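You operate a simulated robot arm through the tools that you are given. There is no shell and no other tool. Be economical: measure what you need, move in short steps, check, and stop when the job is done.

You run a simulated two-armed robot. Do the job below in one go: nothing can be reset, and whatever is moved stays where it is left.

Task
Hold the core steady and polish its top bright with pad and paste.
Fine: put the pad back, then stand the core on the square marked DONE.

It is judged by the outcome, as a careful person would: the job done as asked, and still so three seconds after it is handed in. It fails if anything else is knocked over, pushed out of place, dropped, spilled or broken.

Robot
Two 6-joint arms with two-finger parallel grippers on one trunk, on a base that drives. Base frame: it is fixed to the floor where the robot stands at the start and does not move with it; the origin is under the middle of the robot, x ahead of it, y to its left, z up. Readings come in m, degrees, newtons and seconds.
The left shoulder is at the start at [0.07, 0.166, 1.432], the right one opposite. With the tool pointing down near the work surface each hand reaches from about 0.4 to 0.82 m from the robot's upright axis, wherever it stands, measured 20 degrees to its own side. Places, roughly: blue paste tin [0.4, 0, 0.9]; square marked done [1.3, -0.2, 0.9]. Payload 3.91 kg a hand.
The TCP of each hand is the grasp point between the finger pads, 0.03 m short of the fingertips. In the tool frame z runs along the fingers and y along their closing line. The gripper opens to 0.11 m. The fingers are 0.02 m wide and 0.01 m thick; the gripper's body (0.048 by 0.112 m) begins 0.055 m behind the TCP.
Orientation is told as [roll, pitch, yaw] about the base's x, y, z axes, in that order, counted from this pose: with the fingers straight down and closing along the base's y, the tool's x points along the base's -x, its y along +y and its z along -z.

Tools
- The arms move only by the tool step_arm. It takes "left_increments", "right_increments" or both (then of equal length, played together; a hand with none holds still); each is a list of rows, each an object (a shift or turn left out is 0, a gripper value left out holds the last) with "dp": the shift along the tool's x, y, z in m, a list of three; "turn": the turn, a rotation vector about the tool's x, y, z in degrees, a list of three; "hand": the opening, from 0 (shut) to 1 (fully open). In form: [{"dp": [dx, dy, dz], "turn": [rx, ry, rz], "hand": hand}, ...]. A call has 1 to 12 rows; each row shifts and turns the commanded pose from where the row before left it, along the tool's axes as they then stand. Each row takes 0.2 s and may step no farther than 0.05 m and 8.6 degrees from the row before; otherwise, or with a gripper value out of range, the whole call is refused. A pose out of reach is approached as far as the arm can. The call stops where the force on the tool passes 40 N (or 10 N more than at its start, if that is more) or the arm is blocked; 0.2 s more then pass. The fingers move at their own pace (about 0.108 m/s each) and stop on an object; they squeeze with about 44 N. The grip force told is the motor's: it shows also when the fingers shut on nothing. Time passes only in rows, and 0.2 s behind the last, so rows that do not move let the fingers close. It gives the time, the measured TCP pose, the force on the tool (base axes), the opening and the grip force at its end, in the units of the frame above (readings bear some noise), and new pictures: "show" is both (left out), scene, wrist or none (wrist: the cameras of the hands that moved).
- Cameras (640 x 400 px; columns grow to the right, rows downward): "scene" is now at [0.1122, -0.0113, 1.6305]; the picture's right is [-0.28, -0.96, 0.00], its down [-0.79, 0.23, -0.57] and it looks along [0.55, -0.16, -0.82] (base axes); focal length 249 px, centre (320, 200). "left" rides on the left gripper at [0.077, -0.007, -0.114] in its tool frame; the picture's right is [0.09, 1.00, 0.00], its down [-0.80, 0.07, -0.59] and it looks along [-0.59, 0.05, 0.80] (tool axes); focal length 270 px, centre (320, 200). "right" rides on the right gripper at [0.077, 0.007, -0.114] in its tool frame; the picture's right is [-0.09, 1.00, 0.00], its down [-0.80, -0.07, -0.59] and it looks along [-0.59, -0.05, 0.80] (tool axes); focal length 270 px, centre (320, 200).
- move_column(by): slides the trunk up (or, below 0, down) by that many m; the arms and the scene camera ride with it, the base frame stays. It gives what a move gives, with no picture.
- drive_base(legs): drives the robot by 1 to 6 legs, each [ahead, left, turn to the left] in m, m and degrees, along the robot's own axes; the way and the turn of a leg run together, so that a leg with both is an arc; at most 1.5 m and 180 degrees a leg. The arms and the cameras ride along, it lands a little off, and it stops where it bumps. It gives what a move gives, and a new picture of the scene camera.
- aim_head(pan, tilt): turns the head with the scene camera to pan (to the left, within 86 degrees either way) and tilt (down, from -29 to 69), counted from straight ahead of the robot. It gives what a move gives, and a new picture of the scene camera.
- measure_at(camera, pixels): for up to 12 pixels [column, row] of the newest picture of that camera ("zoom" is the newest enlarged one), the place [x, y, z] in the base frame of the surface seen there, good to about 0.002 m, but the place of the scene camera against the robot may be out by one fixed shift of up to 0.018 m in any direction. It takes no simulated time.
- zoom(camera, box): a new picture of the part [left, top, right, bottom] of that camera's present view, enlarged. It takes no simulated time.
- hand_in(): hands the job in; it is judged then, once.

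Keep the steps short. Do not move on a guess: measure, check each grasp and each placing, and mend mistakes. In all there are 80 turns and 170 pictures (those below and enlarged ones count). Leave the grippers open and the arms clear of the work at the hand-in unless told otherwise, and finish with a single line.

The tools are called after "Emit:" by a JSON object that holds its "op" and its "data". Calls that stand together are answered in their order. step_arm: Moves the arms, as the interface text tells. Its arguments: {"type":"object","properties":{"left_increments":{"type":"array","items":{"type":"object","properties":{"dp":{"type":"array","items":{"type":"number"}},"turn":{"type":"array","items":{"type":"number"}},"hand":{"type":"number"}}}},"right_increments":{"type":"array","items":{"type":"object","properties":{"dp":{"type":"array","items":{"type":"number"}},"turn":{"type":"array","items":{"type":"number"}},"hand":{"type":"number"}}}},"show":{"type":"string","enum":["both","scene","wrist","none"]}},"required":[]} The other tools are called the same way: move_column (by) slides the trunk up or down; drive_base (legs) drives the base; aim_head (pan, tilt) turns the head that bears the scene camera; measure_at (camera, pixels) gives the place of the surface under pixels of a picture; zoom (camera, box) takes an enlarged picture of a part of a camera's view; hand_in () hands the job in.

At the start:

```text
clock: 0.0
left_position: [0.6807, 0.1285, 1.0005]
left_tcp_rot: [0.0, 0.1, 0.0]
left_contact_force: [0.3, 0.8, -0.2]
left_grip_width: 0.1099
left_grasp_force: 0.1
right_position: [0.4959, -0.3499, 0.9998]
right_tcp_rot: [0.0, 0.0, 0.0]
right_contact_force: [-0.2, 0.0, 0.0]
right_grip_width: 0.11
right_grasp_force: 0.0
trunk travel left (down, up): [-0.927, 0.013]
robot x, y, heading: [-0.0008, -0.0005, -0.3]
head pan, tilt: [-16.0, 55.0]
```

scene: 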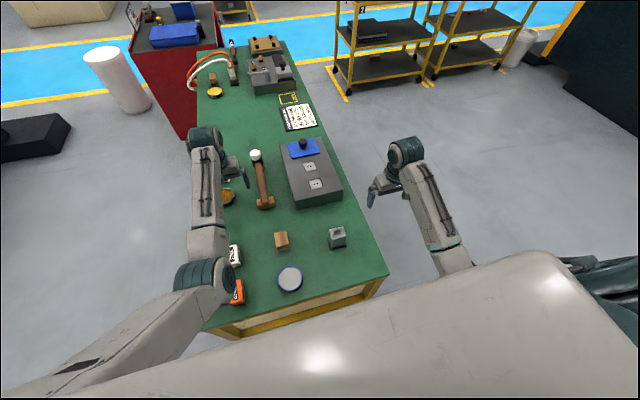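
right: 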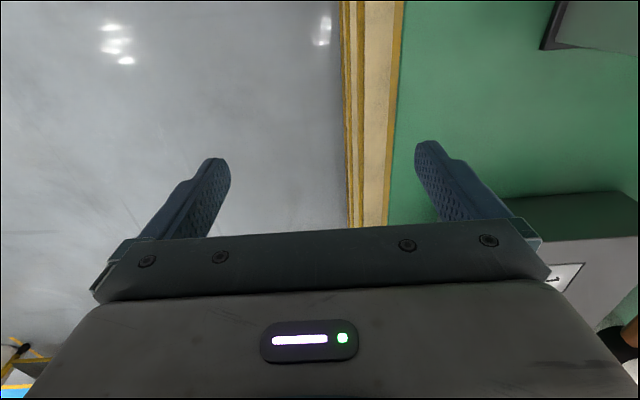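
left: 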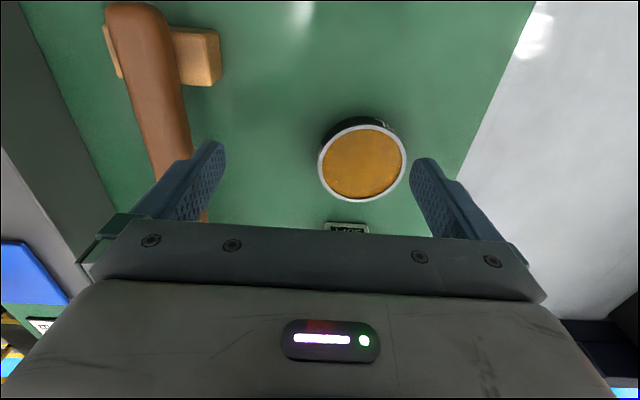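

I see a bench with several objects; I'll enlarge the main regions to identify core, pad, paste tin and the signs.

Emit:
{"op": "zoom", "data": {"camera": "scene", "box": [180, 20, 340, 120]}}

Emit:
{"op": "zoom", "data": {"camera": "scene", "box": [220, 120, 380, 220]}}

Emit:
{"op": "zoom", "data": {"camera": "scene", "box": [200, 215, 360, 315]}}

```text
4.00 times, centred on (260, 70) of scene
```

zoom: 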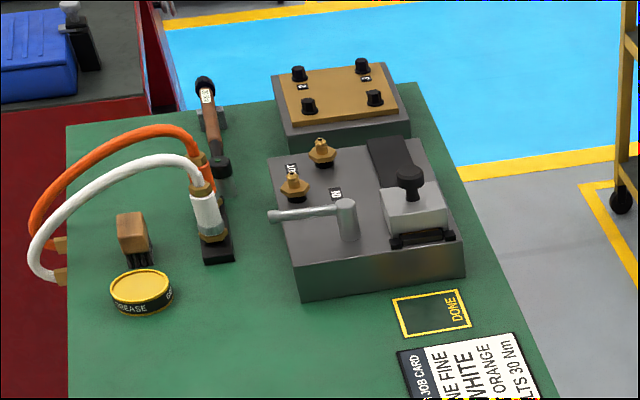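

```text
4.00 times, centred on (300, 170) of scene
```

zoom: 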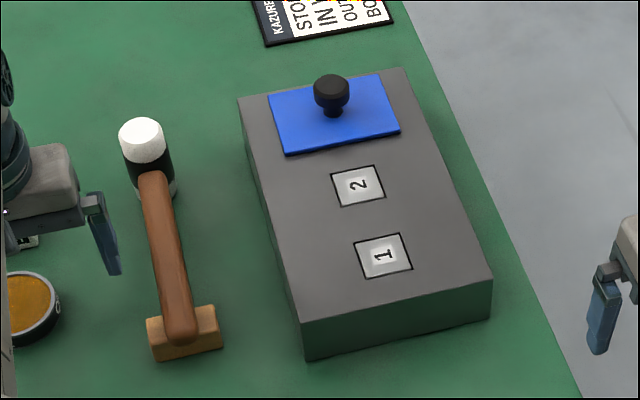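

```text
4.00 times, centred on (280, 265) of scene
```

zoom: 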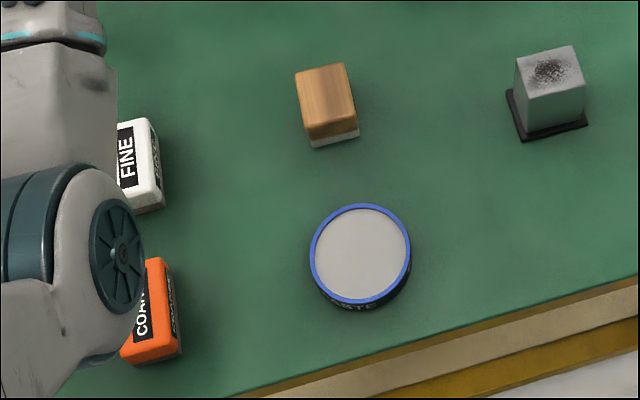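

Core = grey cube with a dull top on a dark mat at (337,237); pad = wood block with pale underside at (281,241); paste tin at (290,279). I'll measure them and look closer.

Emit:
{"op": "zoom", "data": {"camera": "scene", "box": [310, 217, 366, 252]}}

Emit:
{"op": "measure_at", "data": {"camera": "scene", "pixels": [[329, 231], [343, 226], [346, 236], [332, 242], [274, 234], [286, 231], [289, 244], [277, 248], [290, 279], [290, 267], [278, 281], [302, 278]]}}

Emit:
{"op": "zoom", "data": {"camera": "scene", "box": [264, 85, 328, 135]}}

```text
11.43 times, centred on (338, 234) of scene
```

zoom: 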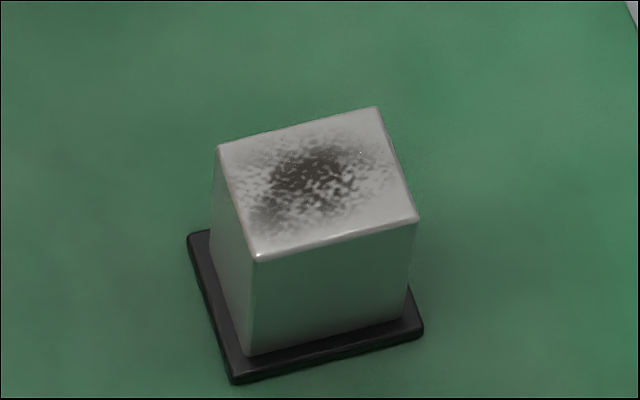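

```text
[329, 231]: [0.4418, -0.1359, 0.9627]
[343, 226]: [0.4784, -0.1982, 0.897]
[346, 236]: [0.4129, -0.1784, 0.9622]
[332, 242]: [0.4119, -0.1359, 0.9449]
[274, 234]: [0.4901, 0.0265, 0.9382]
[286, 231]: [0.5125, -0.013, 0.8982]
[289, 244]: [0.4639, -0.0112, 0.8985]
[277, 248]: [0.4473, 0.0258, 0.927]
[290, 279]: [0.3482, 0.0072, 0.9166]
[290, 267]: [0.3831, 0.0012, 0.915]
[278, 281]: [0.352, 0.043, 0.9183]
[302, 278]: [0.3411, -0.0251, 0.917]
```

```text
8.00 times, centred on (296, 110) of scene
```

zoom: 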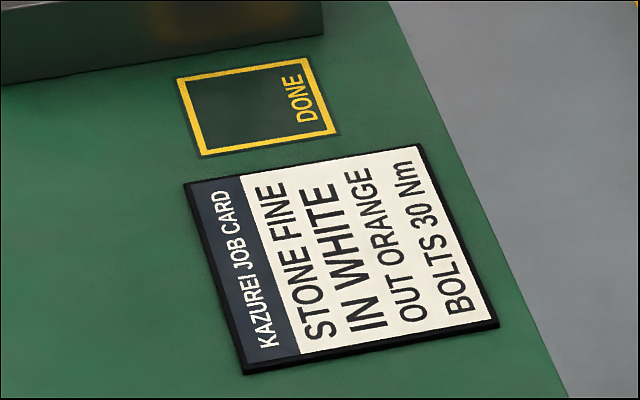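

The tin sits too near the robot for the arms, so I'll raise both hands 0.15 m and then back off about 0.17 m.

Emit:
{"op": "step_arm", "data": {"left_increments": [{"dp": [0, 0, -0.05]}, {"dp": [0, 0, -0.05]}, {"dp": [0, 0, -0.05]}], "right_increments": [{"dp": [0, 0, -0.05]}, {"dp": [0, 0, -0.05]}, {"dp": [0, 0, -0.05]}], "show": "none"}}

Emit:
{"op": "drive_base", "data": {"legs": [[-0.17, 0, 0]]}}

```text
clock: 0.8
left_position: [0.708, 0.1217, 1.1179]
left_tcp_rot: [0.1, 0.1, 0.0]
left_contact_force: [0.5, -0.3, 0.1]
left_grip_width: 0.11
left_grasp_force: 0.0
left hand out of reach, approached as far as the arm can: row 2, 3
right_position: [0.4793, -0.4175, 1.0574]
right_tcp_rot: [0.4, -0.7, 0.0]
right_contact_force: [-0.7, -0.5, -0.3]
right_grip_width: 0.1101
right_grasp_force: 0.0
right hand out of reach, approached as far as the arm can: row 1, 2, 3
trunk travel left (down, up): [-0.927, 0.013]
robot x, y, heading: [0.0029, -0.0022, 0.0]
head pan, tilt: [-16.0, 55.0]
```

```text
clock: 2.3
left_position: [0.5428, 0.1225, 1.1163]
left_tcp_rot: [0.0, 0.1, 0.1]
left_contact_force: [1.0, 0.2, 0.0]
left_grip_width: 0.1098
left_grasp_force: 0.0
right_position: [0.3123, -0.4159, 1.056]
right_tcp_rot: [0.3, -0.6, 0.0]
right_contact_force: [0.3, -0.7, -0.3]
right_grip_width: 0.1101
right_grasp_force: 0.0
trunk travel left (down, up): [-0.927, 0.013]
robot x, y, heading: [-0.1717, -0.0033, 0.1]
head pan, tilt: [-16.0, 55.0]
```

scene: 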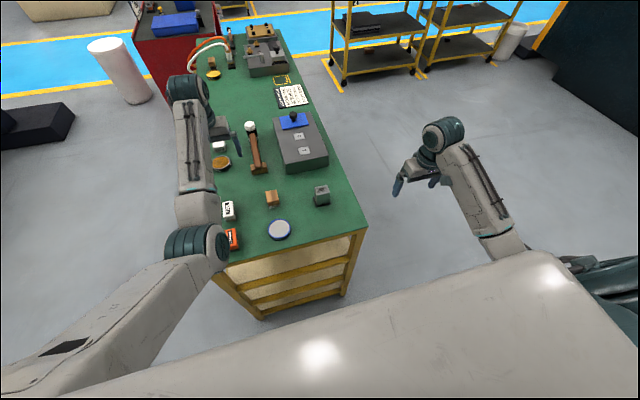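

Next I'll bring both hands to viewing poses near pad/tin and core.

Emit:
{"op": "step_arm", "data": {"left_increments": [{"dp": [0.027, -0.018, 0.011]}, {"dp": [0.027, -0.018, 0.011]}, {"dp": [0.027, -0.018, 0.011]}, {"dp": [0.027, -0.018, 0.011]}, {"dp": [0.027, -0.018, 0.011]}], "right_increments": [{"dp": [-0.013, 0.043, 0]}, {"dp": [-0.013, 0.043, 0]}, {"dp": [-0.013, 0.043, 0]}, {"dp": [-0.013, 0.043, 0]}, {"dp": [-0.013, 0.043, 0]}]}}

```text
clock: 3.5
left_position: [0.4787, 0.1077, 1.0971]
left_tcp_rot: [3.7, -6.6, 2.2]
left_contact_force: [0.2, 0.1, 0.4]
left_grip_width: 0.1102
left_grasp_force: 0.0
left hand out of reach, approached as far as the arm can: row 1, 2, 4, 5
right_position: [0.3789, -0.2321, 0.9976]
right_tcp_rot: [0.3, -0.8, 0.0]
right_contact_force: [0.1, 0.3, 0.2]
right_grip_width: 0.11
right_grasp_force: 0.0
right hand out of reach, approached as far as the arm can: row 1, 2, 3, 4
trunk travel left (down, up): [-0.927, 0.013]
robot x, y, heading: [-0.1669, 0.0044, -0.1]
head pan, tilt: [-16.0, 55.0]
```

scene: 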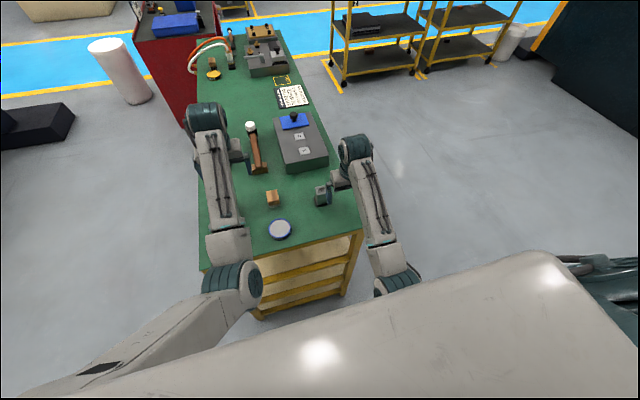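
right: 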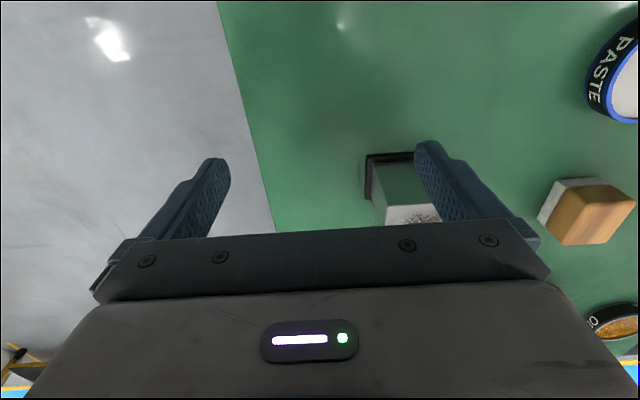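
left: 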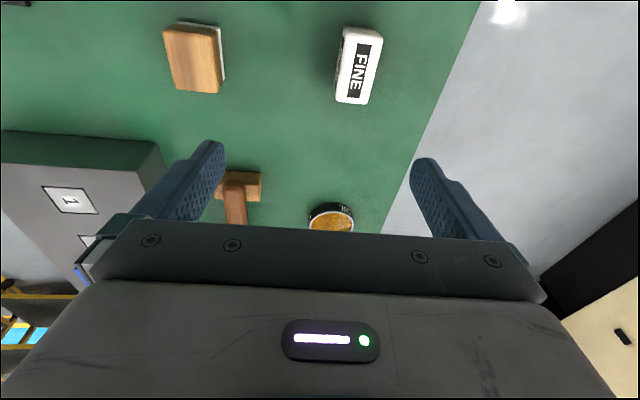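

I'll measure pad top corners in the left view, and core/tin in the right view, before anything moves.

Emit:
{"op": "measure_at", "data": {"camera": "left", "pixels": [[165, 34], [211, 28], [217, 89], [178, 89], [192, 58], [222, 50], [346, 32], [379, 45], [364, 98], [338, 95], [230, 190], [280, 60]]}}

Emit:
{"op": "measure_at", "data": {"camera": "right", "pixels": [[368, 157], [412, 154], [390, 208], [385, 217], [400, 212], [369, 203], [310, 100], [580, 188], [625, 210], [595, 240], [625, 90], [250, 120]]}}

Emit:
{"op": "zoom", "data": {"camera": "right", "box": [340, 130, 468, 230]}}

Emit:
{"op": "zoom", "data": {"camera": "left", "box": [140, 10, 268, 110]}}

```text
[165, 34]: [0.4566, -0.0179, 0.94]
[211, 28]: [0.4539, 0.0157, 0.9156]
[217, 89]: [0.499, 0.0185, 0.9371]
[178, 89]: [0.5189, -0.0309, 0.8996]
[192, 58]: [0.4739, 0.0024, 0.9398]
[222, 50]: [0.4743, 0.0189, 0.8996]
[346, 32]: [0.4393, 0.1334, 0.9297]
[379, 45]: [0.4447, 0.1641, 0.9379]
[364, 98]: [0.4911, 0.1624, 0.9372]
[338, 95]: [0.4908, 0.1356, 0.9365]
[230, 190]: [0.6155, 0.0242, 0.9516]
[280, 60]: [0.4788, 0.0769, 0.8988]
```

```text
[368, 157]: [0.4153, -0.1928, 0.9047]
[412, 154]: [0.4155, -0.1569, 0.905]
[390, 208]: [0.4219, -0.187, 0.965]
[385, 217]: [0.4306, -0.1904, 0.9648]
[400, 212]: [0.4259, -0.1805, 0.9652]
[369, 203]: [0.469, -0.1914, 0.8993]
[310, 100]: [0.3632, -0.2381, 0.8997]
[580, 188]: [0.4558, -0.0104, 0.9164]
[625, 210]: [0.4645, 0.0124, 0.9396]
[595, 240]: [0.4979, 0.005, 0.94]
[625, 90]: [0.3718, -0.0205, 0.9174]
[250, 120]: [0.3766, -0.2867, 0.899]
```

```text
4.00 times, centred on (404, 180) of right
```

zoom: 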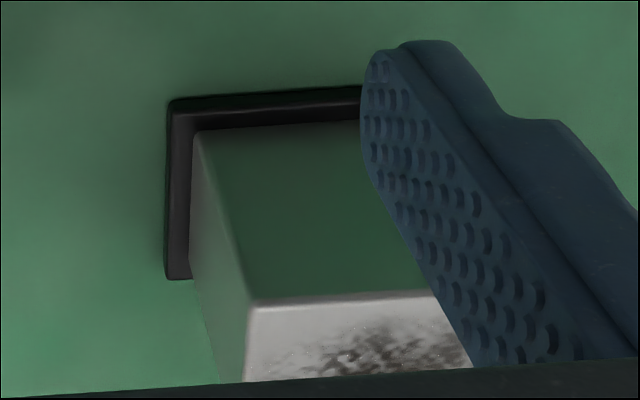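

```text
4.00 times, centred on (204, 60) of left
```

zoom: 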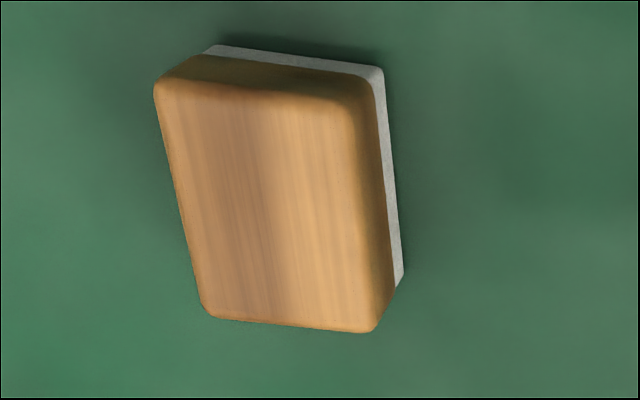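

The pad top is at z 0.940 and the core top at 0.965 on a 5 mm mat. The arms are cramped at this height, so I'll back off another 0.09 m and look again.

Emit:
{"op": "drive_base", "data": {"legs": [[-0.09, 0, 0]]}}

Emit:
{"op": "step_arm", "data": {"left_increments": [{"dp": [0, 0, 0], "turn": [0, 0, 0]}], "show": "wrist"}}

```text
clock: 4.6
left_position: [0.3877, 0.1084, 1.0843]
left_tcp_rot: [4.1, -5.4, 2.3]
left_contact_force: [0.3, -0.8, 0.1]
left_grip_width: 0.11
left_grasp_force: 0.1
right_position: [0.2941, -0.2342, 0.994]
right_tcp_rot: [0.5, -0.6, 0.0]
right_contact_force: [0.5, 0.0, 0.1]
right_grip_width: 0.11
right_grasp_force: 0.0
trunk travel left (down, up): [-0.927, 0.013]
robot x, y, heading: [-0.2581, -0.0007, 0.1]
head pan, tilt: [-16.0, 55.0]
```

scene: 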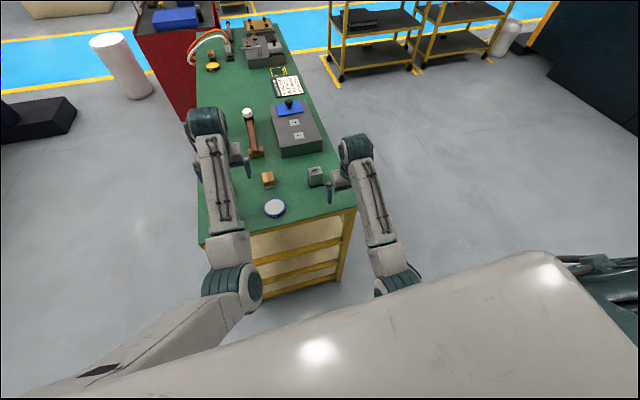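

```text
clock: 5.0
left_position: [0.3861, 0.112, 1.0879]
left_tcp_rot: [4.4, -5.9, 2.5]
left_contact_force: [0.8, 0.1, -0.4]
left_grip_width: 0.1097
left_grasp_force: 0.1
right_position: [0.2898, -0.2339, 0.9956]
right_tcp_rot: [0.5, -0.8, 0.0]
right_contact_force: [-0.8, 0.2, 0.4]
right_grip_width: 0.11
right_grasp_force: 0.1
trunk travel left (down, up): [-0.927, 0.013]
robot x, y, heading: [-0.2568, 0.0001, -0.3]
head pan, tilt: [-16.0, 55.0]
```

left: 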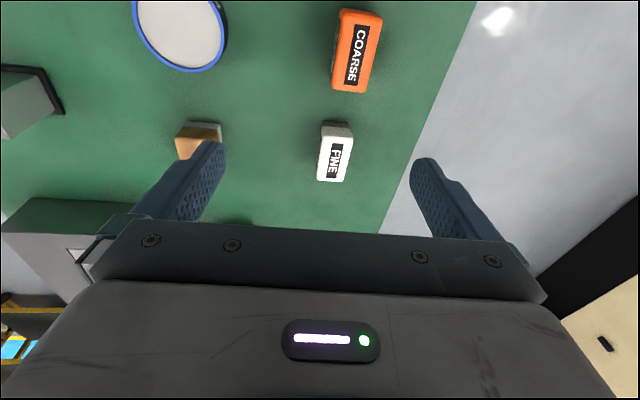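

I'll level the left hand and move it above the pad at about (0.475, 0.0, 1.01).

Emit:
{"op": "step_arm", "data": {"left_increments": [{"dp": [-0.01, 0, 0.02], "turn": [4.3, 5.8, 2.4]}, {"dp": [-0.02, -0.028, 0.0145]}, {"dp": [-0.02, -0.028, 0.0145]}, {"dp": [-0.02, -0.028, 0.0145]}, {"dp": [-0.02, -0.028, 0.0145]}, {}]}}

```text
clock: 6.4
left_position: [0.4757, -0.0017, 1.0139]
left_tcp_rot: [-0.1, 0.1, 0.2]
left_contact_force: [-0.4, 1.1, -1.1]
left_grip_width: 0.11
left_grasp_force: 0.0
right_position: [0.2898, -0.2337, 0.9967]
right_tcp_rot: [0.4, -0.8, 0.0]
right_contact_force: [-0.3, 1.1, 0.5]
right_grip_width: 0.1099
right_grasp_force: 0.1
trunk travel left (down, up): [-0.927, 0.013]
robot x, y, heading: [-0.2557, 0.0, 0.1]
head pan, tilt: [-16.0, 55.0]
```

scene: 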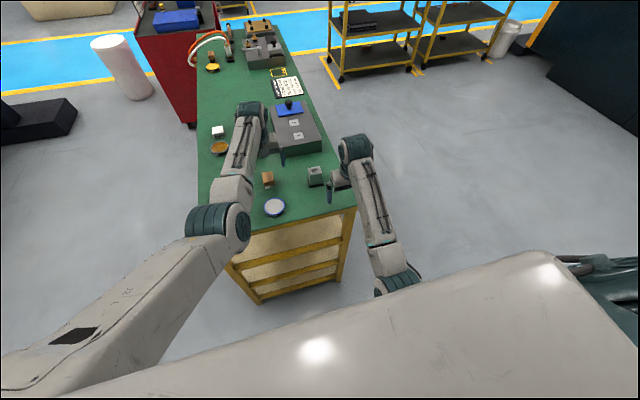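
left: 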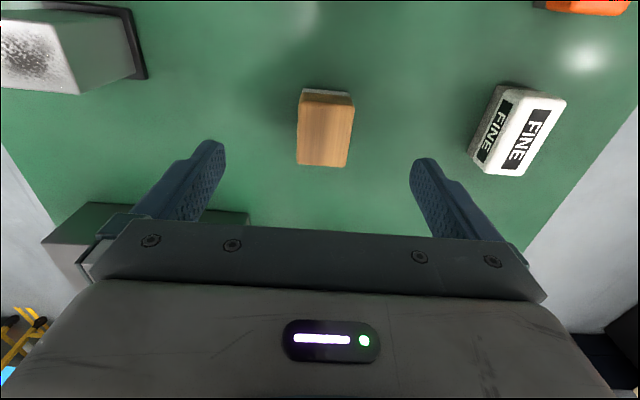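

The pad is between the fingers in view; I'll enlarge and measure pad and core corners.

Emit:
{"op": "zoom", "data": {"camera": "left", "box": [270, 70, 398, 182]}}

Emit:
{"op": "measure_at", "data": {"camera": "left", "pixels": [[302, 100], [350, 106], [344, 163], [301, 162], [298, 130], [349, 130], [325, 104], [322, 163], [109, 18], [78, 90], [140, 76], [132, 20]]}}

```text
3.57 times, centred on (334, 126) of left
```

zoom: 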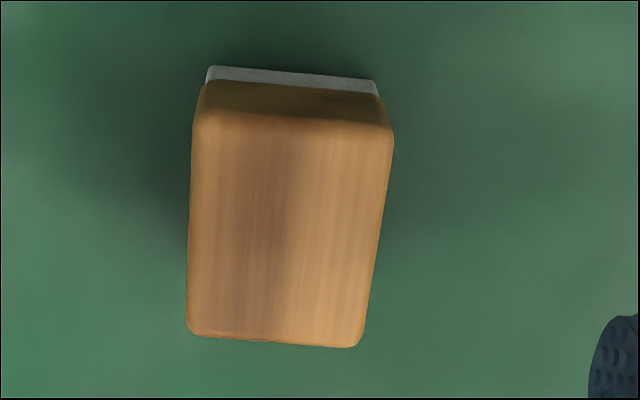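

```text
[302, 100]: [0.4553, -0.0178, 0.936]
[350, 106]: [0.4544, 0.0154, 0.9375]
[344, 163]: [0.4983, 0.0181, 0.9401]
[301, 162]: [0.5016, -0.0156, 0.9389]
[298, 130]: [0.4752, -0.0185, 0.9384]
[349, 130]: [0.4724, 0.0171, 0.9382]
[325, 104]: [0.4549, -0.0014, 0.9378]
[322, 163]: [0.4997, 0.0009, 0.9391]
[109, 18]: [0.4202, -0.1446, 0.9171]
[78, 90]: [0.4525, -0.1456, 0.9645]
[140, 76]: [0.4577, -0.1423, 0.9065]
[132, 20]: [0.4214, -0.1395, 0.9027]
```

Pad centre is (0.477, 0.000), top 0.938–0.940, about 0.036 wide in y, yaw ≈ 3°. I'll turn 3°, descend to TCP z ≈ 0.948 (fingertips stay 18 mm above the felt's face) and close.

Emit:
{"op": "step_arm", "data": {"left_increments": [{"dp": [-0.001, 0.002, 0.02], "turn": [0, 0, -3]}, {"dp": [0, 0, 0.02]}, {"dp": [0, 0, 0.02]}, {"dp": [0, 0, 0.006]}, {"hand": 0}, {"hand": 0}, {"hand": 0}], "show": "wrist"}}

```text
clock: 8.0
left_position: [0.4778, -0.0003, 0.9446]
left_tcp_rot: [-0.2, 0.1, 3.3]
left_contact_force: [0.3, -0.2, 0.6]
left_grip_width: 0.039
left_grasp_force: 43.5
right_position: [0.2898, -0.2335, 0.9963]
right_tcp_rot: [0.4, -0.9, 0.1]
right_contact_force: [-0.1, 0.5, -0.4]
right_grip_width: 0.11
right_grasp_force: 0.1
trunk travel left (down, up): [-0.927, 0.013]
robot x, y, heading: [-0.2578, 0.0012, 0.0]
head pan, tilt: [-16.0, 55.0]
```

left: 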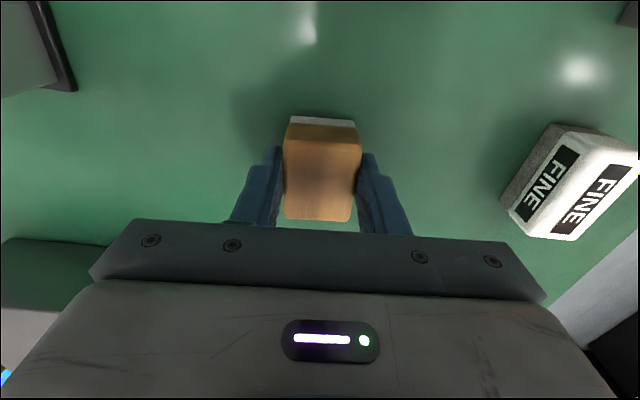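

Grip holds (0.039 m, 43 N); pad face is 0.045 below TCP. I'll lift and move back over the tin to view it.

Emit:
{"op": "step_arm", "data": {"left_increments": [{"dp": [0, 0, -0.03]}, {"dp": [0, 0, -0.03]}, {"dp": [0.035, 0, 0]}, {"dp": [0.035, 0, 0]}, {"dp": [0.03, 0, 0]}, {}], "show": "wrist"}}

```text
clock: 9.4
left_position: [0.4122, 0.0562, 1.0097]
left_tcp_rot: [2.7, -2.1, 5.3]
left_contact_force: [-0.1, 0.2, -0.9]
left_grip_width: 0.0388
left_grasp_force: 44.0
left hand out of reach, approached as far as the arm can: row 5
right_position: [0.2891, -0.2354, 0.996]
right_tcp_rot: [0.4, -0.8, 0.1]
right_contact_force: [-0.9, 1.0, -1.0]
right_grip_width: 0.1102
right_grasp_force: 0.0
trunk travel left (down, up): [-0.927, 0.013]
robot x, y, heading: [-0.2556, -0.0011, 0.0]
head pan, tilt: [-16.0, 55.0]
```

left: 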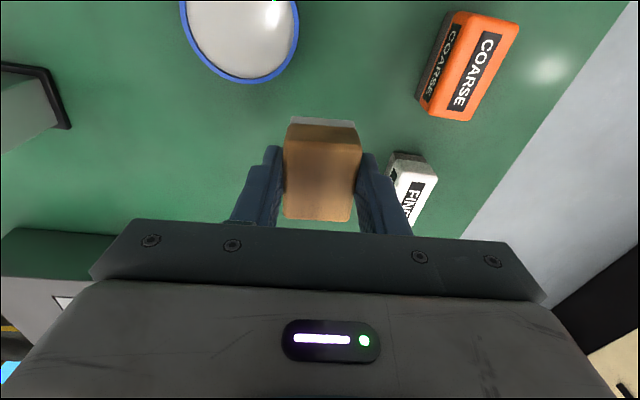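

The arm hit its inner limit. I'll measure the tin rim and paste here.

Emit:
{"op": "measure_at", "data": {"camera": "left", "pixels": [[186, 20], [296, 45], [245, 82], [297, 10], [240, 30], [240, 70], [210, 66], [278, 72], [220, 15], [182, 3], [270, 5]]}}

Emit:
{"op": "zoom", "data": {"camera": "left", "box": [160, 0, 320, 100]}}

```text
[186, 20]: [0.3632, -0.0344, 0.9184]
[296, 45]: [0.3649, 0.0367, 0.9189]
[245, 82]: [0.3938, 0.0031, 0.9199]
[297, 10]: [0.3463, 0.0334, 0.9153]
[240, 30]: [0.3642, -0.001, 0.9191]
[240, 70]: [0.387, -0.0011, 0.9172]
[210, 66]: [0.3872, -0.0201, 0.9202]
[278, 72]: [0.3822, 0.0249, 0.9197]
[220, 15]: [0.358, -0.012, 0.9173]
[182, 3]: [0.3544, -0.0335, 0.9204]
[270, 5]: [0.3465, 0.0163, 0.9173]
```

```text
4.00 times, centred on (240, 50) of left
```

zoom: 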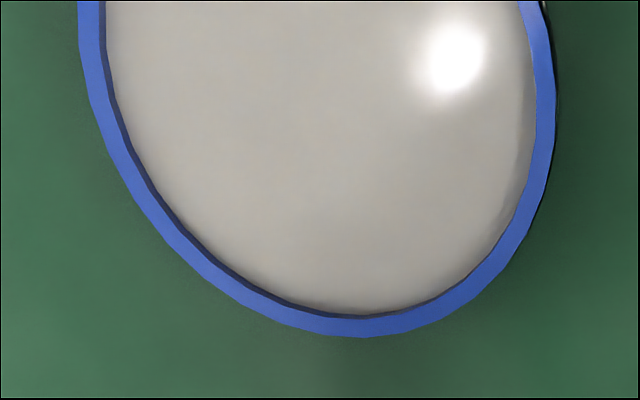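

Tin: rim z 0.920, paste 0.9175, centre ≈ (0.358, 0.001), inner radius ≈ 0.033, so the pad fits. I'll shift the robot 0.15 m right and 0.03 m back so the left arm has room.

Emit:
{"op": "drive_base", "data": {"legs": [[-0.03, -0.15, 0]]}}

```text
clock: 10.7
left_position: [0.3789, -0.0834, 1.0007]
left_tcp_rot: [2.9, -1.4, 5.6]
left_contact_force: [-0.4, -0.5, -0.5]
left_grip_width: 0.0389
left_grasp_force: 44.1
right_position: [0.2608, -0.3779, 0.9968]
right_tcp_rot: [0.3, -0.7, 0.1]
right_contact_force: [0.2, -0.5, -0.7]
right_grip_width: 0.1102
right_grasp_force: 0.1
trunk travel left (down, up): [-0.927, 0.013]
robot x, y, heading: [-0.285, -0.1501, 0.1]
head pan, tilt: [-16.0, 55.0]
```

scene: 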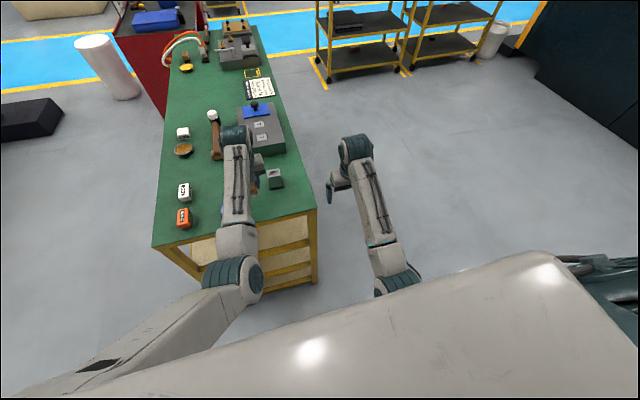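

I'll level the left hand and move it above the tin centre (0.358, 0.001).

Emit:
{"op": "step_arm", "data": {"left_increments": [{"turn": [2.9, 1.4, 5.6]}, {"dp": [0.007, 0.028, 0]}, {"dp": [0.007, 0.028, 0]}, {"dp": [0.007, 0.028, 0]}, {}], "show": "wrist"}}

```text
clock: 11.9
left_position: [0.3582, -0.0006, 1.0016]
left_tcp_rot: [0.2, 0.2, 0.0]
left_contact_force: [0.3, -0.4, 0.0]
left_grip_width: 0.0387
left_grasp_force: 44.4
right_position: [0.2607, -0.3799, 0.9969]
right_tcp_rot: [0.5, -0.9, 0.1]
right_contact_force: [0.5, 0.4, -0.3]
right_grip_width: 0.11
right_grasp_force: 0.0
trunk travel left (down, up): [-0.927, 0.013]
robot x, y, heading: [-0.2887, -0.1498, 0.1]
head pan, tilt: [-16.0, 55.0]
```

left: 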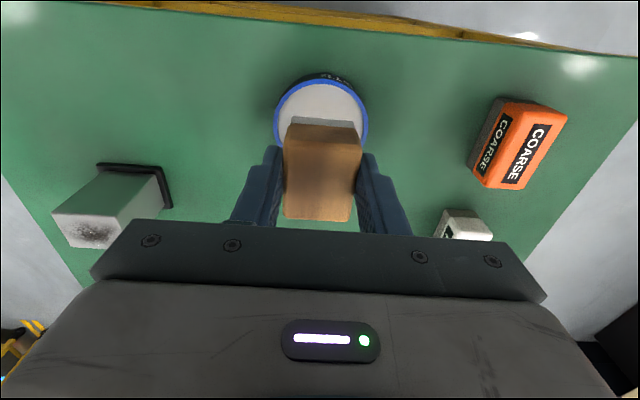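

I'll recheck the tin's rim and the core corners from this clear view.

Emit:
{"op": "measure_at", "data": {"camera": "left", "pixels": [[277, 115], [366, 115], [321, 83], [97, 165], [158, 167], [170, 205], [99, 172], [53, 214], [126, 217], [150, 176], [70, 246], [122, 230]]}}

Emit:
{"op": "zoom", "data": {"camera": "left", "box": [30, 145, 190, 255]}}

```text
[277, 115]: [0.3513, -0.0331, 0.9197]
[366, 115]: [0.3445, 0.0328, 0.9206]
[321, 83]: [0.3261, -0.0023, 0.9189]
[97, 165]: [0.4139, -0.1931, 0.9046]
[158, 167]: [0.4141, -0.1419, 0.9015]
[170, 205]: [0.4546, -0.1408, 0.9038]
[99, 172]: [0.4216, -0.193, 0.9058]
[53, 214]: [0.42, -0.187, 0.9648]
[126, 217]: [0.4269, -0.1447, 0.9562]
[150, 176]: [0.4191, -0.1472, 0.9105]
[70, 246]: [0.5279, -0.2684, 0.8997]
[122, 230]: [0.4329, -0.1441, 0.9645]
```

```text
3.64 times, centred on (110, 200) of left
```

zoom: 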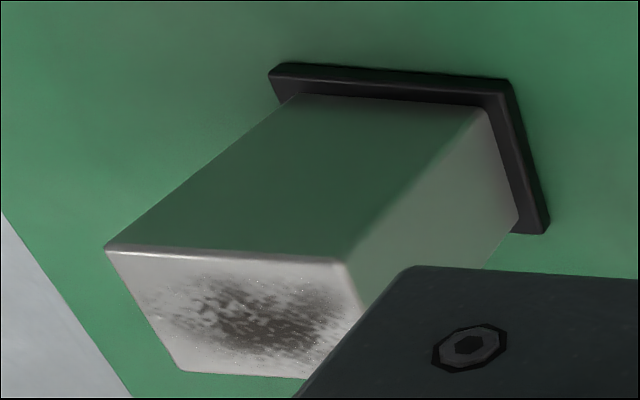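

Tin centre is (0.360, 0.001). Lower the pad to the paste (TCP z ≈ 0.962), then feel for contact in 1–2 mm steps.

Emit:
{"op": "step_arm", "data": {"left_increments": [{"dp": [-0.002, 0.0015, 0.015]}, {"dp": [0, 0, 0.015]}, {"dp": [0, 0, 0.008]}, {"dp": [0, 0, 0.002]}, {}], "show": "wrist"}}

```text
clock: 13.1
left_position: [0.3602, -0.0004, 0.964]
left_tcp_rot: [0.2, -0.2, -0.1]
left_contact_force: [2.0, 1.5, 12.6]
left_grip_width: 0.0388
left_grasp_force: 43.8
right_position: [0.2594, -0.381, 0.9975]
right_tcp_rot: [0.4, -1.0, 0.2]
right_contact_force: [0.3, -0.2, 0.4]
right_grip_width: 0.1101
right_grasp_force: 0.1
trunk travel left (down, up): [-0.927, 0.013]
robot x, y, heading: [-0.2861, -0.145, 0.1]
head pan, tilt: [-16.0, 55.0]
```

left: 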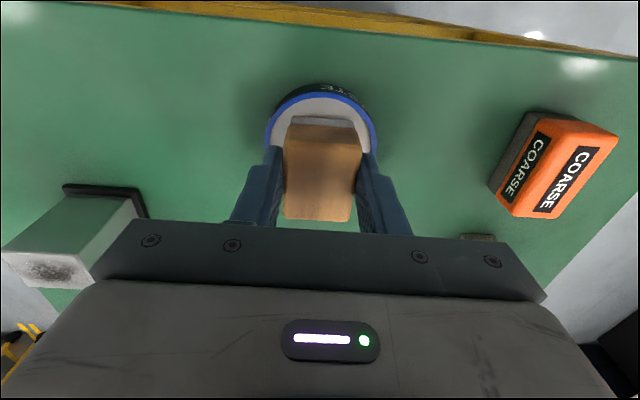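

The pad reads 12.6 N on the paste with the felt inside the rim, so it should be charged. I'll lift it to a waiting place and check the felt, while the right hand moves to a start point beside the core.

Emit:
{"op": "step_arm", "data": {"left_increments": [{"dp": [0, 0, -0.015]}, {"dp": [0, 0, -0.025]}, {"dp": [-0.02, 0.02, 0]}, {"dp": [-0.02, 0.02, 0]}, {}, {}], "right_increments": [{"dp": [-0.03, 0, 0]}, {"dp": [-0.03, 0.0, 0]}, {"dp": [-0.03, 0.015, 0]}, {"dp": [-0.03, 0.015, 0]}, {"dp": [-0.03, 0.02, 0]}, {"dp": [-0.03, 0.03, 0]}]}}

```text
clock: 14.5
left_position: [0.4013, 0.0414, 1.0015]
left_tcp_rot: [0.3, 0.2, -0.1]
left_contact_force: [-0.4, 0.6, 0.4]
left_grip_width: 0.0387
left_grasp_force: 44.2
right_position: [0.4415, -0.2981, 0.9983]
right_tcp_rot: [0.2, -0.6, 0.1]
right_contact_force: [0.7, -0.9, -0.5]
right_grip_width: 0.1099
right_grasp_force: 0.1
trunk travel left (down, up): [-0.927, 0.013]
robot x, y, heading: [-0.285, -0.1452, -0.2]
head pan, tilt: [-16.0, 55.0]
```

scene: 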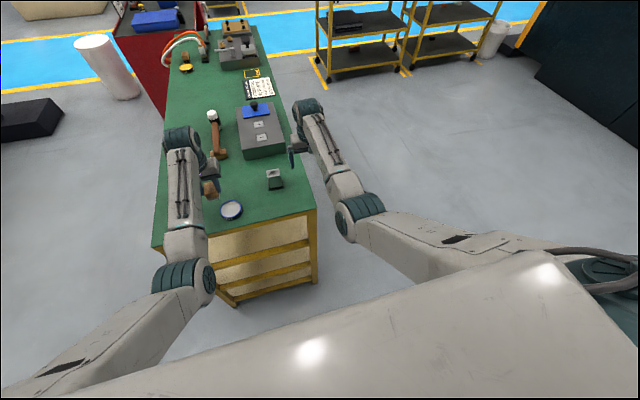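
right: 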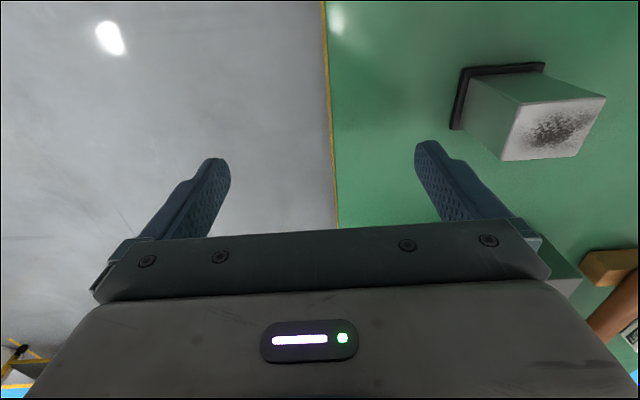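
left: 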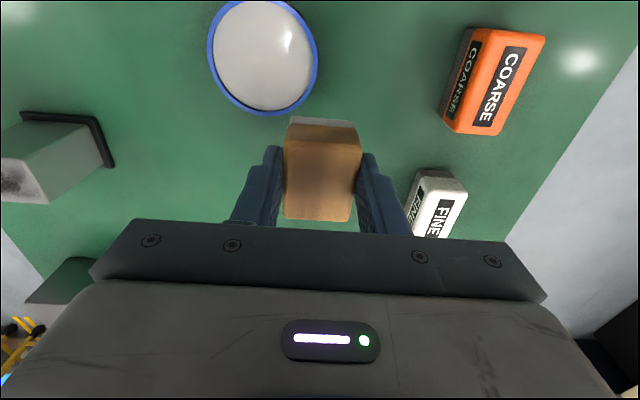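

The full core top shows in the right view; I'll measure its corners.

Emit:
{"op": "measure_at", "data": {"camera": "right", "pixels": [[526, 103], [602, 98], [575, 155], [506, 157], [552, 130], [475, 72], [452, 127], [542, 66], [336, 200], [560, 262], [325, 20], [490, 98]]}}

Emit:
{"op": "zoom", "data": {"camera": "left", "box": [260, 90, 388, 170]}}

Emit:
{"op": "measure_at", "data": {"camera": "scene", "pixels": [[273, 174], [245, 155], [287, 150], [285, 140], [282, 188], [262, 75], [216, 118], [215, 150], [310, 205]]}}

```text
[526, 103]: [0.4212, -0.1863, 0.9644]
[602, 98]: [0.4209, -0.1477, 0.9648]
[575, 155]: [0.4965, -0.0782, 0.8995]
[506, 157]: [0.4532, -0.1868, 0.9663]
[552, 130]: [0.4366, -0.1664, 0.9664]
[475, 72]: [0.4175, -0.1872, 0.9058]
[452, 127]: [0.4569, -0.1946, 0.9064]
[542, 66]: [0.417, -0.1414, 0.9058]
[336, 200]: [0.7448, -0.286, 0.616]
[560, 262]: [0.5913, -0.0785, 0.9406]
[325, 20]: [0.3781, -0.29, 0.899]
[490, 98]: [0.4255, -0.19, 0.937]
```

```text
5.00 times, centred on (324, 130) of left
```

zoom: 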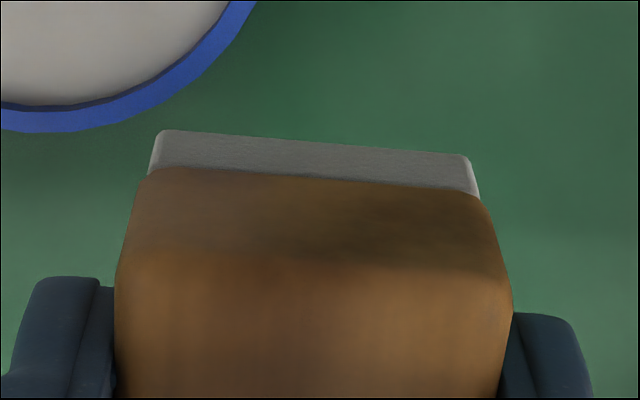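

```text
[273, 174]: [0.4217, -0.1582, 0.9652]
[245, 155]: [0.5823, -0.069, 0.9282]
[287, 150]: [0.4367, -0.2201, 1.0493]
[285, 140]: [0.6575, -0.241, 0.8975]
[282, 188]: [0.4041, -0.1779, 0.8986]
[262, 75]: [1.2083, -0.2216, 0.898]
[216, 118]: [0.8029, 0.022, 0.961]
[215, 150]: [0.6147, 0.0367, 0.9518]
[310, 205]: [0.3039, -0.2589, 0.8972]
```

Core centre ≈ (0.441, -0.167), top 0.965, 0.045 square, aligned with the axes. I'll yaw the right hand by -90° in place, to grip the core from its right side later with the camera up.

Emit:
{"op": "step_arm", "data": {"right_increments": [{"turn": [0, 0, 8.2]}, {"turn": [0, 0, 8.2]}, {"turn": [0, 0, 8.2]}, {"turn": [0, 0, 8.2]}, {"turn": [0, 0, 8.2]}, {"turn": [0, 0, 8.2]}, {"turn": [0, 0, 8.2]}, {"turn": [0, 0, 8.2]}, {"turn": [0, 0, 8.2]}, {"turn": [0, 0, 8.2]}, {"turn": [0, 0, 8]}, {}], "show": "scene"}}

```text
clock: 17.1
left_position: [0.4009, 0.0406, 1.0019]
left_tcp_rot: [0.3, 0.2, 0.1]
left_contact_force: [0.2, -0.9, -0.2]
left_grip_width: 0.0391
left_grasp_force: 44.4
right_position: [0.44, -0.2994, 1.0002]
right_tcp_rot: [0.8, 0.3, -90.0]
right_contact_force: [0.5, 0.3, -0.5]
right_grip_width: 0.1101
right_grasp_force: 0.2
trunk travel left (down, up): [-0.927, 0.013]
robot x, y, heading: [-0.2881, -0.1466, 0.2]
head pan, tilt: [-16.0, 55.0]
```

scene: 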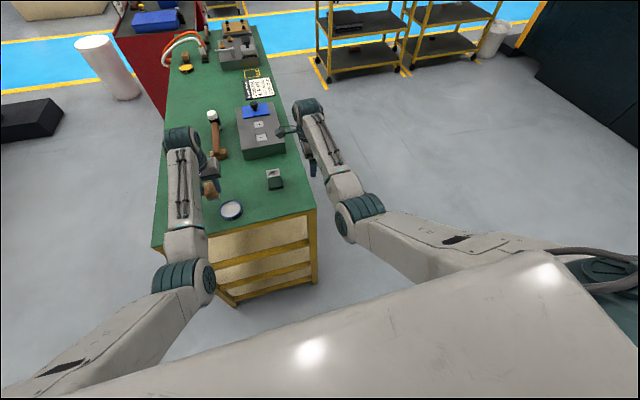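

Yaw is done cleanly. I'll tilt the hand 75° so the fingers point at the core from the right.

Emit:
{"op": "step_arm", "data": {"right_increments": [{"turn": [0, 8.3, 0]}, {"turn": [0, 8.3, 0]}, {"turn": [0, 8.3, 0]}, {"turn": [0, 8.3, 0]}, {"turn": [0, 8.3, 0]}, {"turn": [0, 8.3, 0]}, {"turn": [0, 8.3, 0]}, {"turn": [0, 8.3, 0]}, {"turn": [0, 8.3, 0]}, {}]}}

```text
clock: 19.3
left_position: [0.3997, 0.0408, 1.0017]
left_tcp_rot: [0.2, 0.2, 0.1]
left_contact_force: [-0.6, 0.3, -0.7]
left_grip_width: 0.0388
left_grasp_force: 43.6
right_position: [0.4401, -0.2993, 1.0007]
right_tcp_rot: [3.4, 75.2, -86.7]
right_contact_force: [0.4, 0.2, -0.3]
right_grip_width: 0.11
right_grasp_force: 0.1
trunk travel left (down, up): [-0.927, 0.013]
robot x, y, heading: [-0.2884, -0.1468, -0.1]
head pan, tilt: [-16.0, 55.0]
```

scene: 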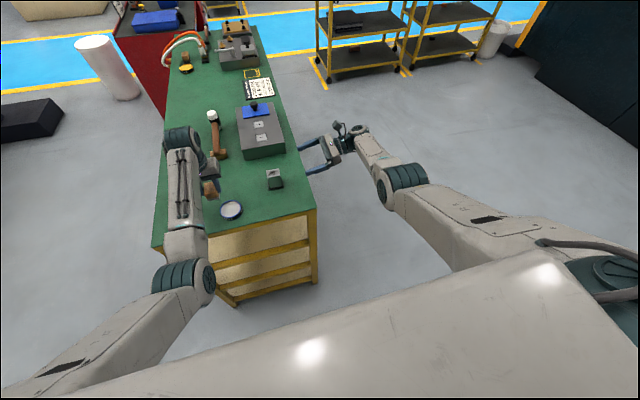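
right: 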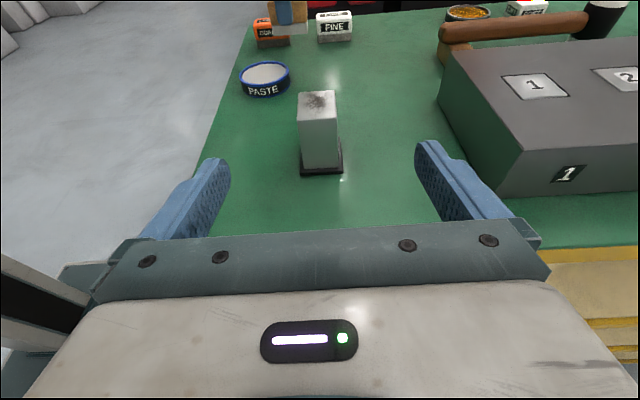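

The right hand now points at the core with the core centred between the fingers. I'll advance straight to TCP (0.441, -0.172, 0.933), fingers open.

Emit:
{"op": "step_arm", "data": {"right_increments": [{"dp": [-0.0066, 0, 0.028]}, {"dp": [-0.0066, 0, 0.028]}, {"dp": [-0.0066, 0, 0.028]}, {"dp": [-0.0066, 0, 0.028]}, {"dp": [-0.0066, 0, 0.028]}, {}]}}

```text
clock: 20.7
left_position: [0.4003, 0.0403, 1.0028]
left_tcp_rot: [0.2, 0.0, 0.0]
left_contact_force: [-0.5, -0.2, -0.9]
left_grip_width: 0.039
left_grasp_force: 44.0
right_position: [0.4162, -0.173, 0.9453]
right_tcp_rot: [3.2, 75.1, -86.7]
right_contact_force: [-0.2, -0.5, -0.9]
right_grip_width: 0.1098
right_grasp_force: 0.0
right hand out of reach, approached as far as the arm can: row 2, 3, 4, 5
trunk travel left (down, up): [-0.927, 0.013]
robot x, y, heading: [-0.2881, -0.1506, 0.2]
head pan, tilt: [-16.0, 55.0]
```

scene: 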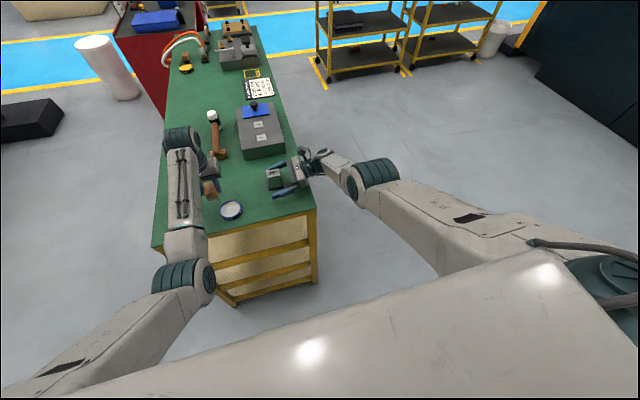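
right: 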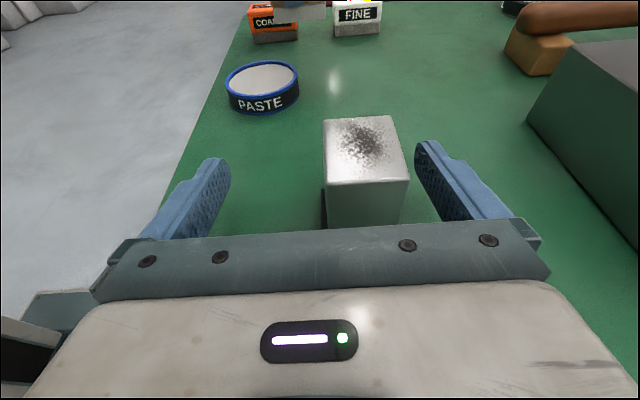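

The right arm hits its outer reach (x 0.416, 25 mm short). The fingers straddle the core with about 40 mm slack on that side, so I'll drive 0.04 m ahead to gain reach.

Emit:
{"op": "drive_base", "data": {"legs": [[0.04, 0, 0]]}}

```text
clock: 21.6
left_position: [0.433, 0.0401, 1.0076]
left_tcp_rot: [0.2, -0.2, 0.1]
left_contact_force: [-1.3, 1.1, -0.7]
left_grip_width: 0.0387
left_grasp_force: 44.3
right_position: [0.4503, -0.1736, 0.9506]
right_tcp_rot: [5.0, 75.1, -85.1]
right_contact_force: [-0.7, 0.4, 0.7]
right_grip_width: 0.11
right_grasp_force: 0.1
trunk travel left (down, up): [-0.927, 0.013]
robot x, y, heading: [-0.2493, -0.146, 0.1]
head pan, tilt: [-16.0, 55.0]
```

scene: 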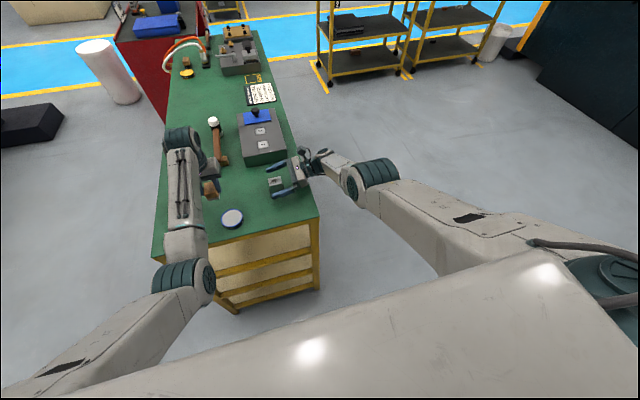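

Now a small correction to (0.441, -0.172, 0.935).

Emit:
{"op": "step_arm", "data": {"right_increments": [{"dp": [-0.0075, -0.0045, 0.0028]}, {"dp": [-0.0075, -0.0045, 0.0028]}, {}], "show": "wrist"}}

```text
clock: 22.4
left_position: [0.4405, 0.0403, 1.0031]
left_tcp_rot: [0.2, 0.2, -0.1]
left_contact_force: [-0.4, 0.3, -0.2]
left_grip_width: 0.0387
left_grasp_force: 44.0
right_position: [0.4461, -0.1713, 0.9299]
right_tcp_rot: [3.1, 75.0, -87.0]
right_contact_force: [0.0, -1.1, 0.3]
right_grip_width: 0.11
right_grasp_force: 0.0
trunk travel left (down, up): [-0.927, 0.013]
robot x, y, heading: [-0.2467, -0.1453, 0.4]
head pan, tilt: [-16.0, 55.0]
```

right: 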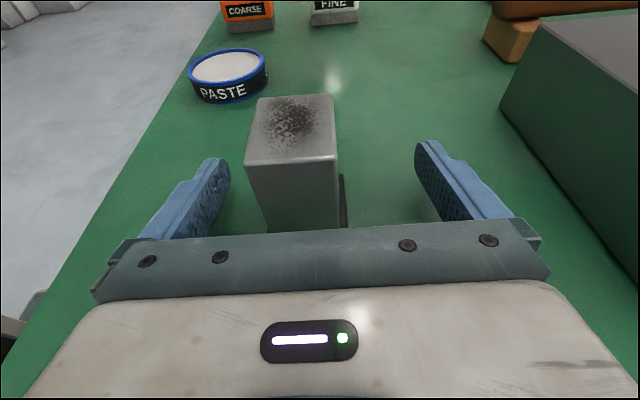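

The core looks left of centre; I'll measure it against the TCP.

Emit:
{"op": "measure_at", "data": {"camera": "right", "pixels": [[249, 158], [335, 155], [265, 104], [330, 100], [290, 190], [345, 190], [342, 215]]}}

```text
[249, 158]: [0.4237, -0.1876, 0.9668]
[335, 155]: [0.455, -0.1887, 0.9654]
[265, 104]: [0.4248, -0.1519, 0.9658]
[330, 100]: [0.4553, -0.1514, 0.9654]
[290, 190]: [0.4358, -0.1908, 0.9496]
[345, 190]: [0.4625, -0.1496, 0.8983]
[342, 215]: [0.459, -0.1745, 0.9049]
```

The core's x centre is ≈ 0.439, 7 mm from the TCP. I'll shift -7 mm and close gently around it.

Emit:
{"op": "step_arm", "data": {"right_increments": [{"dp": [-0.001, -0.007, 0]}, {}], "show": "wrist"}}

```text
clock: 23.0
left_position: [0.4395, 0.0415, 1.0033]
left_tcp_rot: [0.2, 0.0, 0.0]
left_contact_force: [-0.1, -0.1, -0.6]
left_grip_width: 0.0387
left_grasp_force: 44.1
right_position: [0.4433, -0.1706, 0.9294]
right_tcp_rot: [3.9, 75.1, -86.1]
right_contact_force: [3.7, -1.4, 14.0]
right_grip_width: 0.11
right_grasp_force: 0.2
trunk travel left (down, up): [-0.927, 0.013]
robot x, y, heading: [-0.2493, -0.1452, -0.2]
head pan, tilt: [-16.0, 55.0]
```

right: 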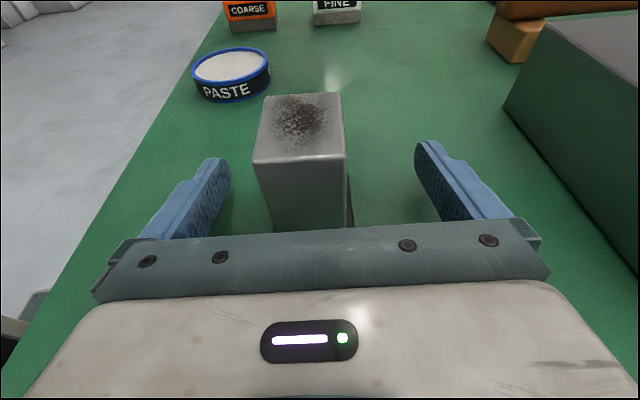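

There is a 14 N upward load: something on the right hand is touching the bench. I'll raise it 9 mm and shift 4 mm more in -x.

Emit:
{"op": "step_arm", "data": {"right_increments": [{"dp": [0.006, 0, -0.001]}, {"dp": [0.003, -0.004, -0.001]}, {}], "show": "wrist"}}

Emit:
{"op": "zoom", "data": {"camera": "scene", "box": [240, 130, 400, 230]}}

```text
clock: 23.8
left_position: [0.4415, 0.0406, 1.0033]
left_tcp_rot: [0.2, 0.1, 0.0]
left_contact_force: [0.0, 0.5, -0.5]
left_grip_width: 0.0389
left_grasp_force: 43.8
right_position: [0.4457, -0.1696, 0.9301]
right_tcp_rot: [2.9, 75.2, -86.9]
right_contact_force: [-0.7, -0.2, -0.6]
right_grip_width: 0.11
right_grasp_force: 0.0
right hand out of reach, approached as far as the arm can: row 1, 2
trunk travel left (down, up): [-0.927, 0.013]
robot x, y, heading: [-0.2458, -0.1487, 0.2]
head pan, tilt: [-16.0, 55.0]
```

right: 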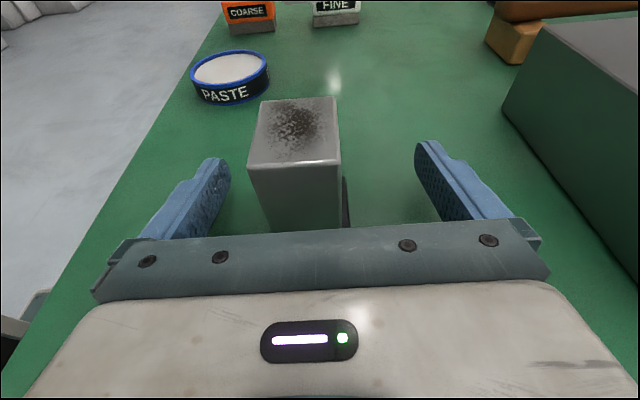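

```text
4.00 times, centred on (320, 180) of scene
```

zoom: 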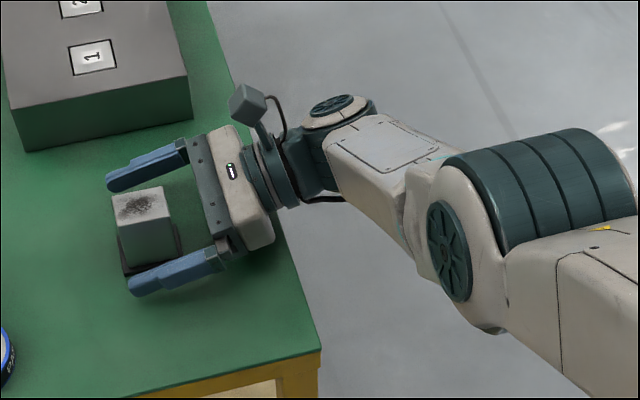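

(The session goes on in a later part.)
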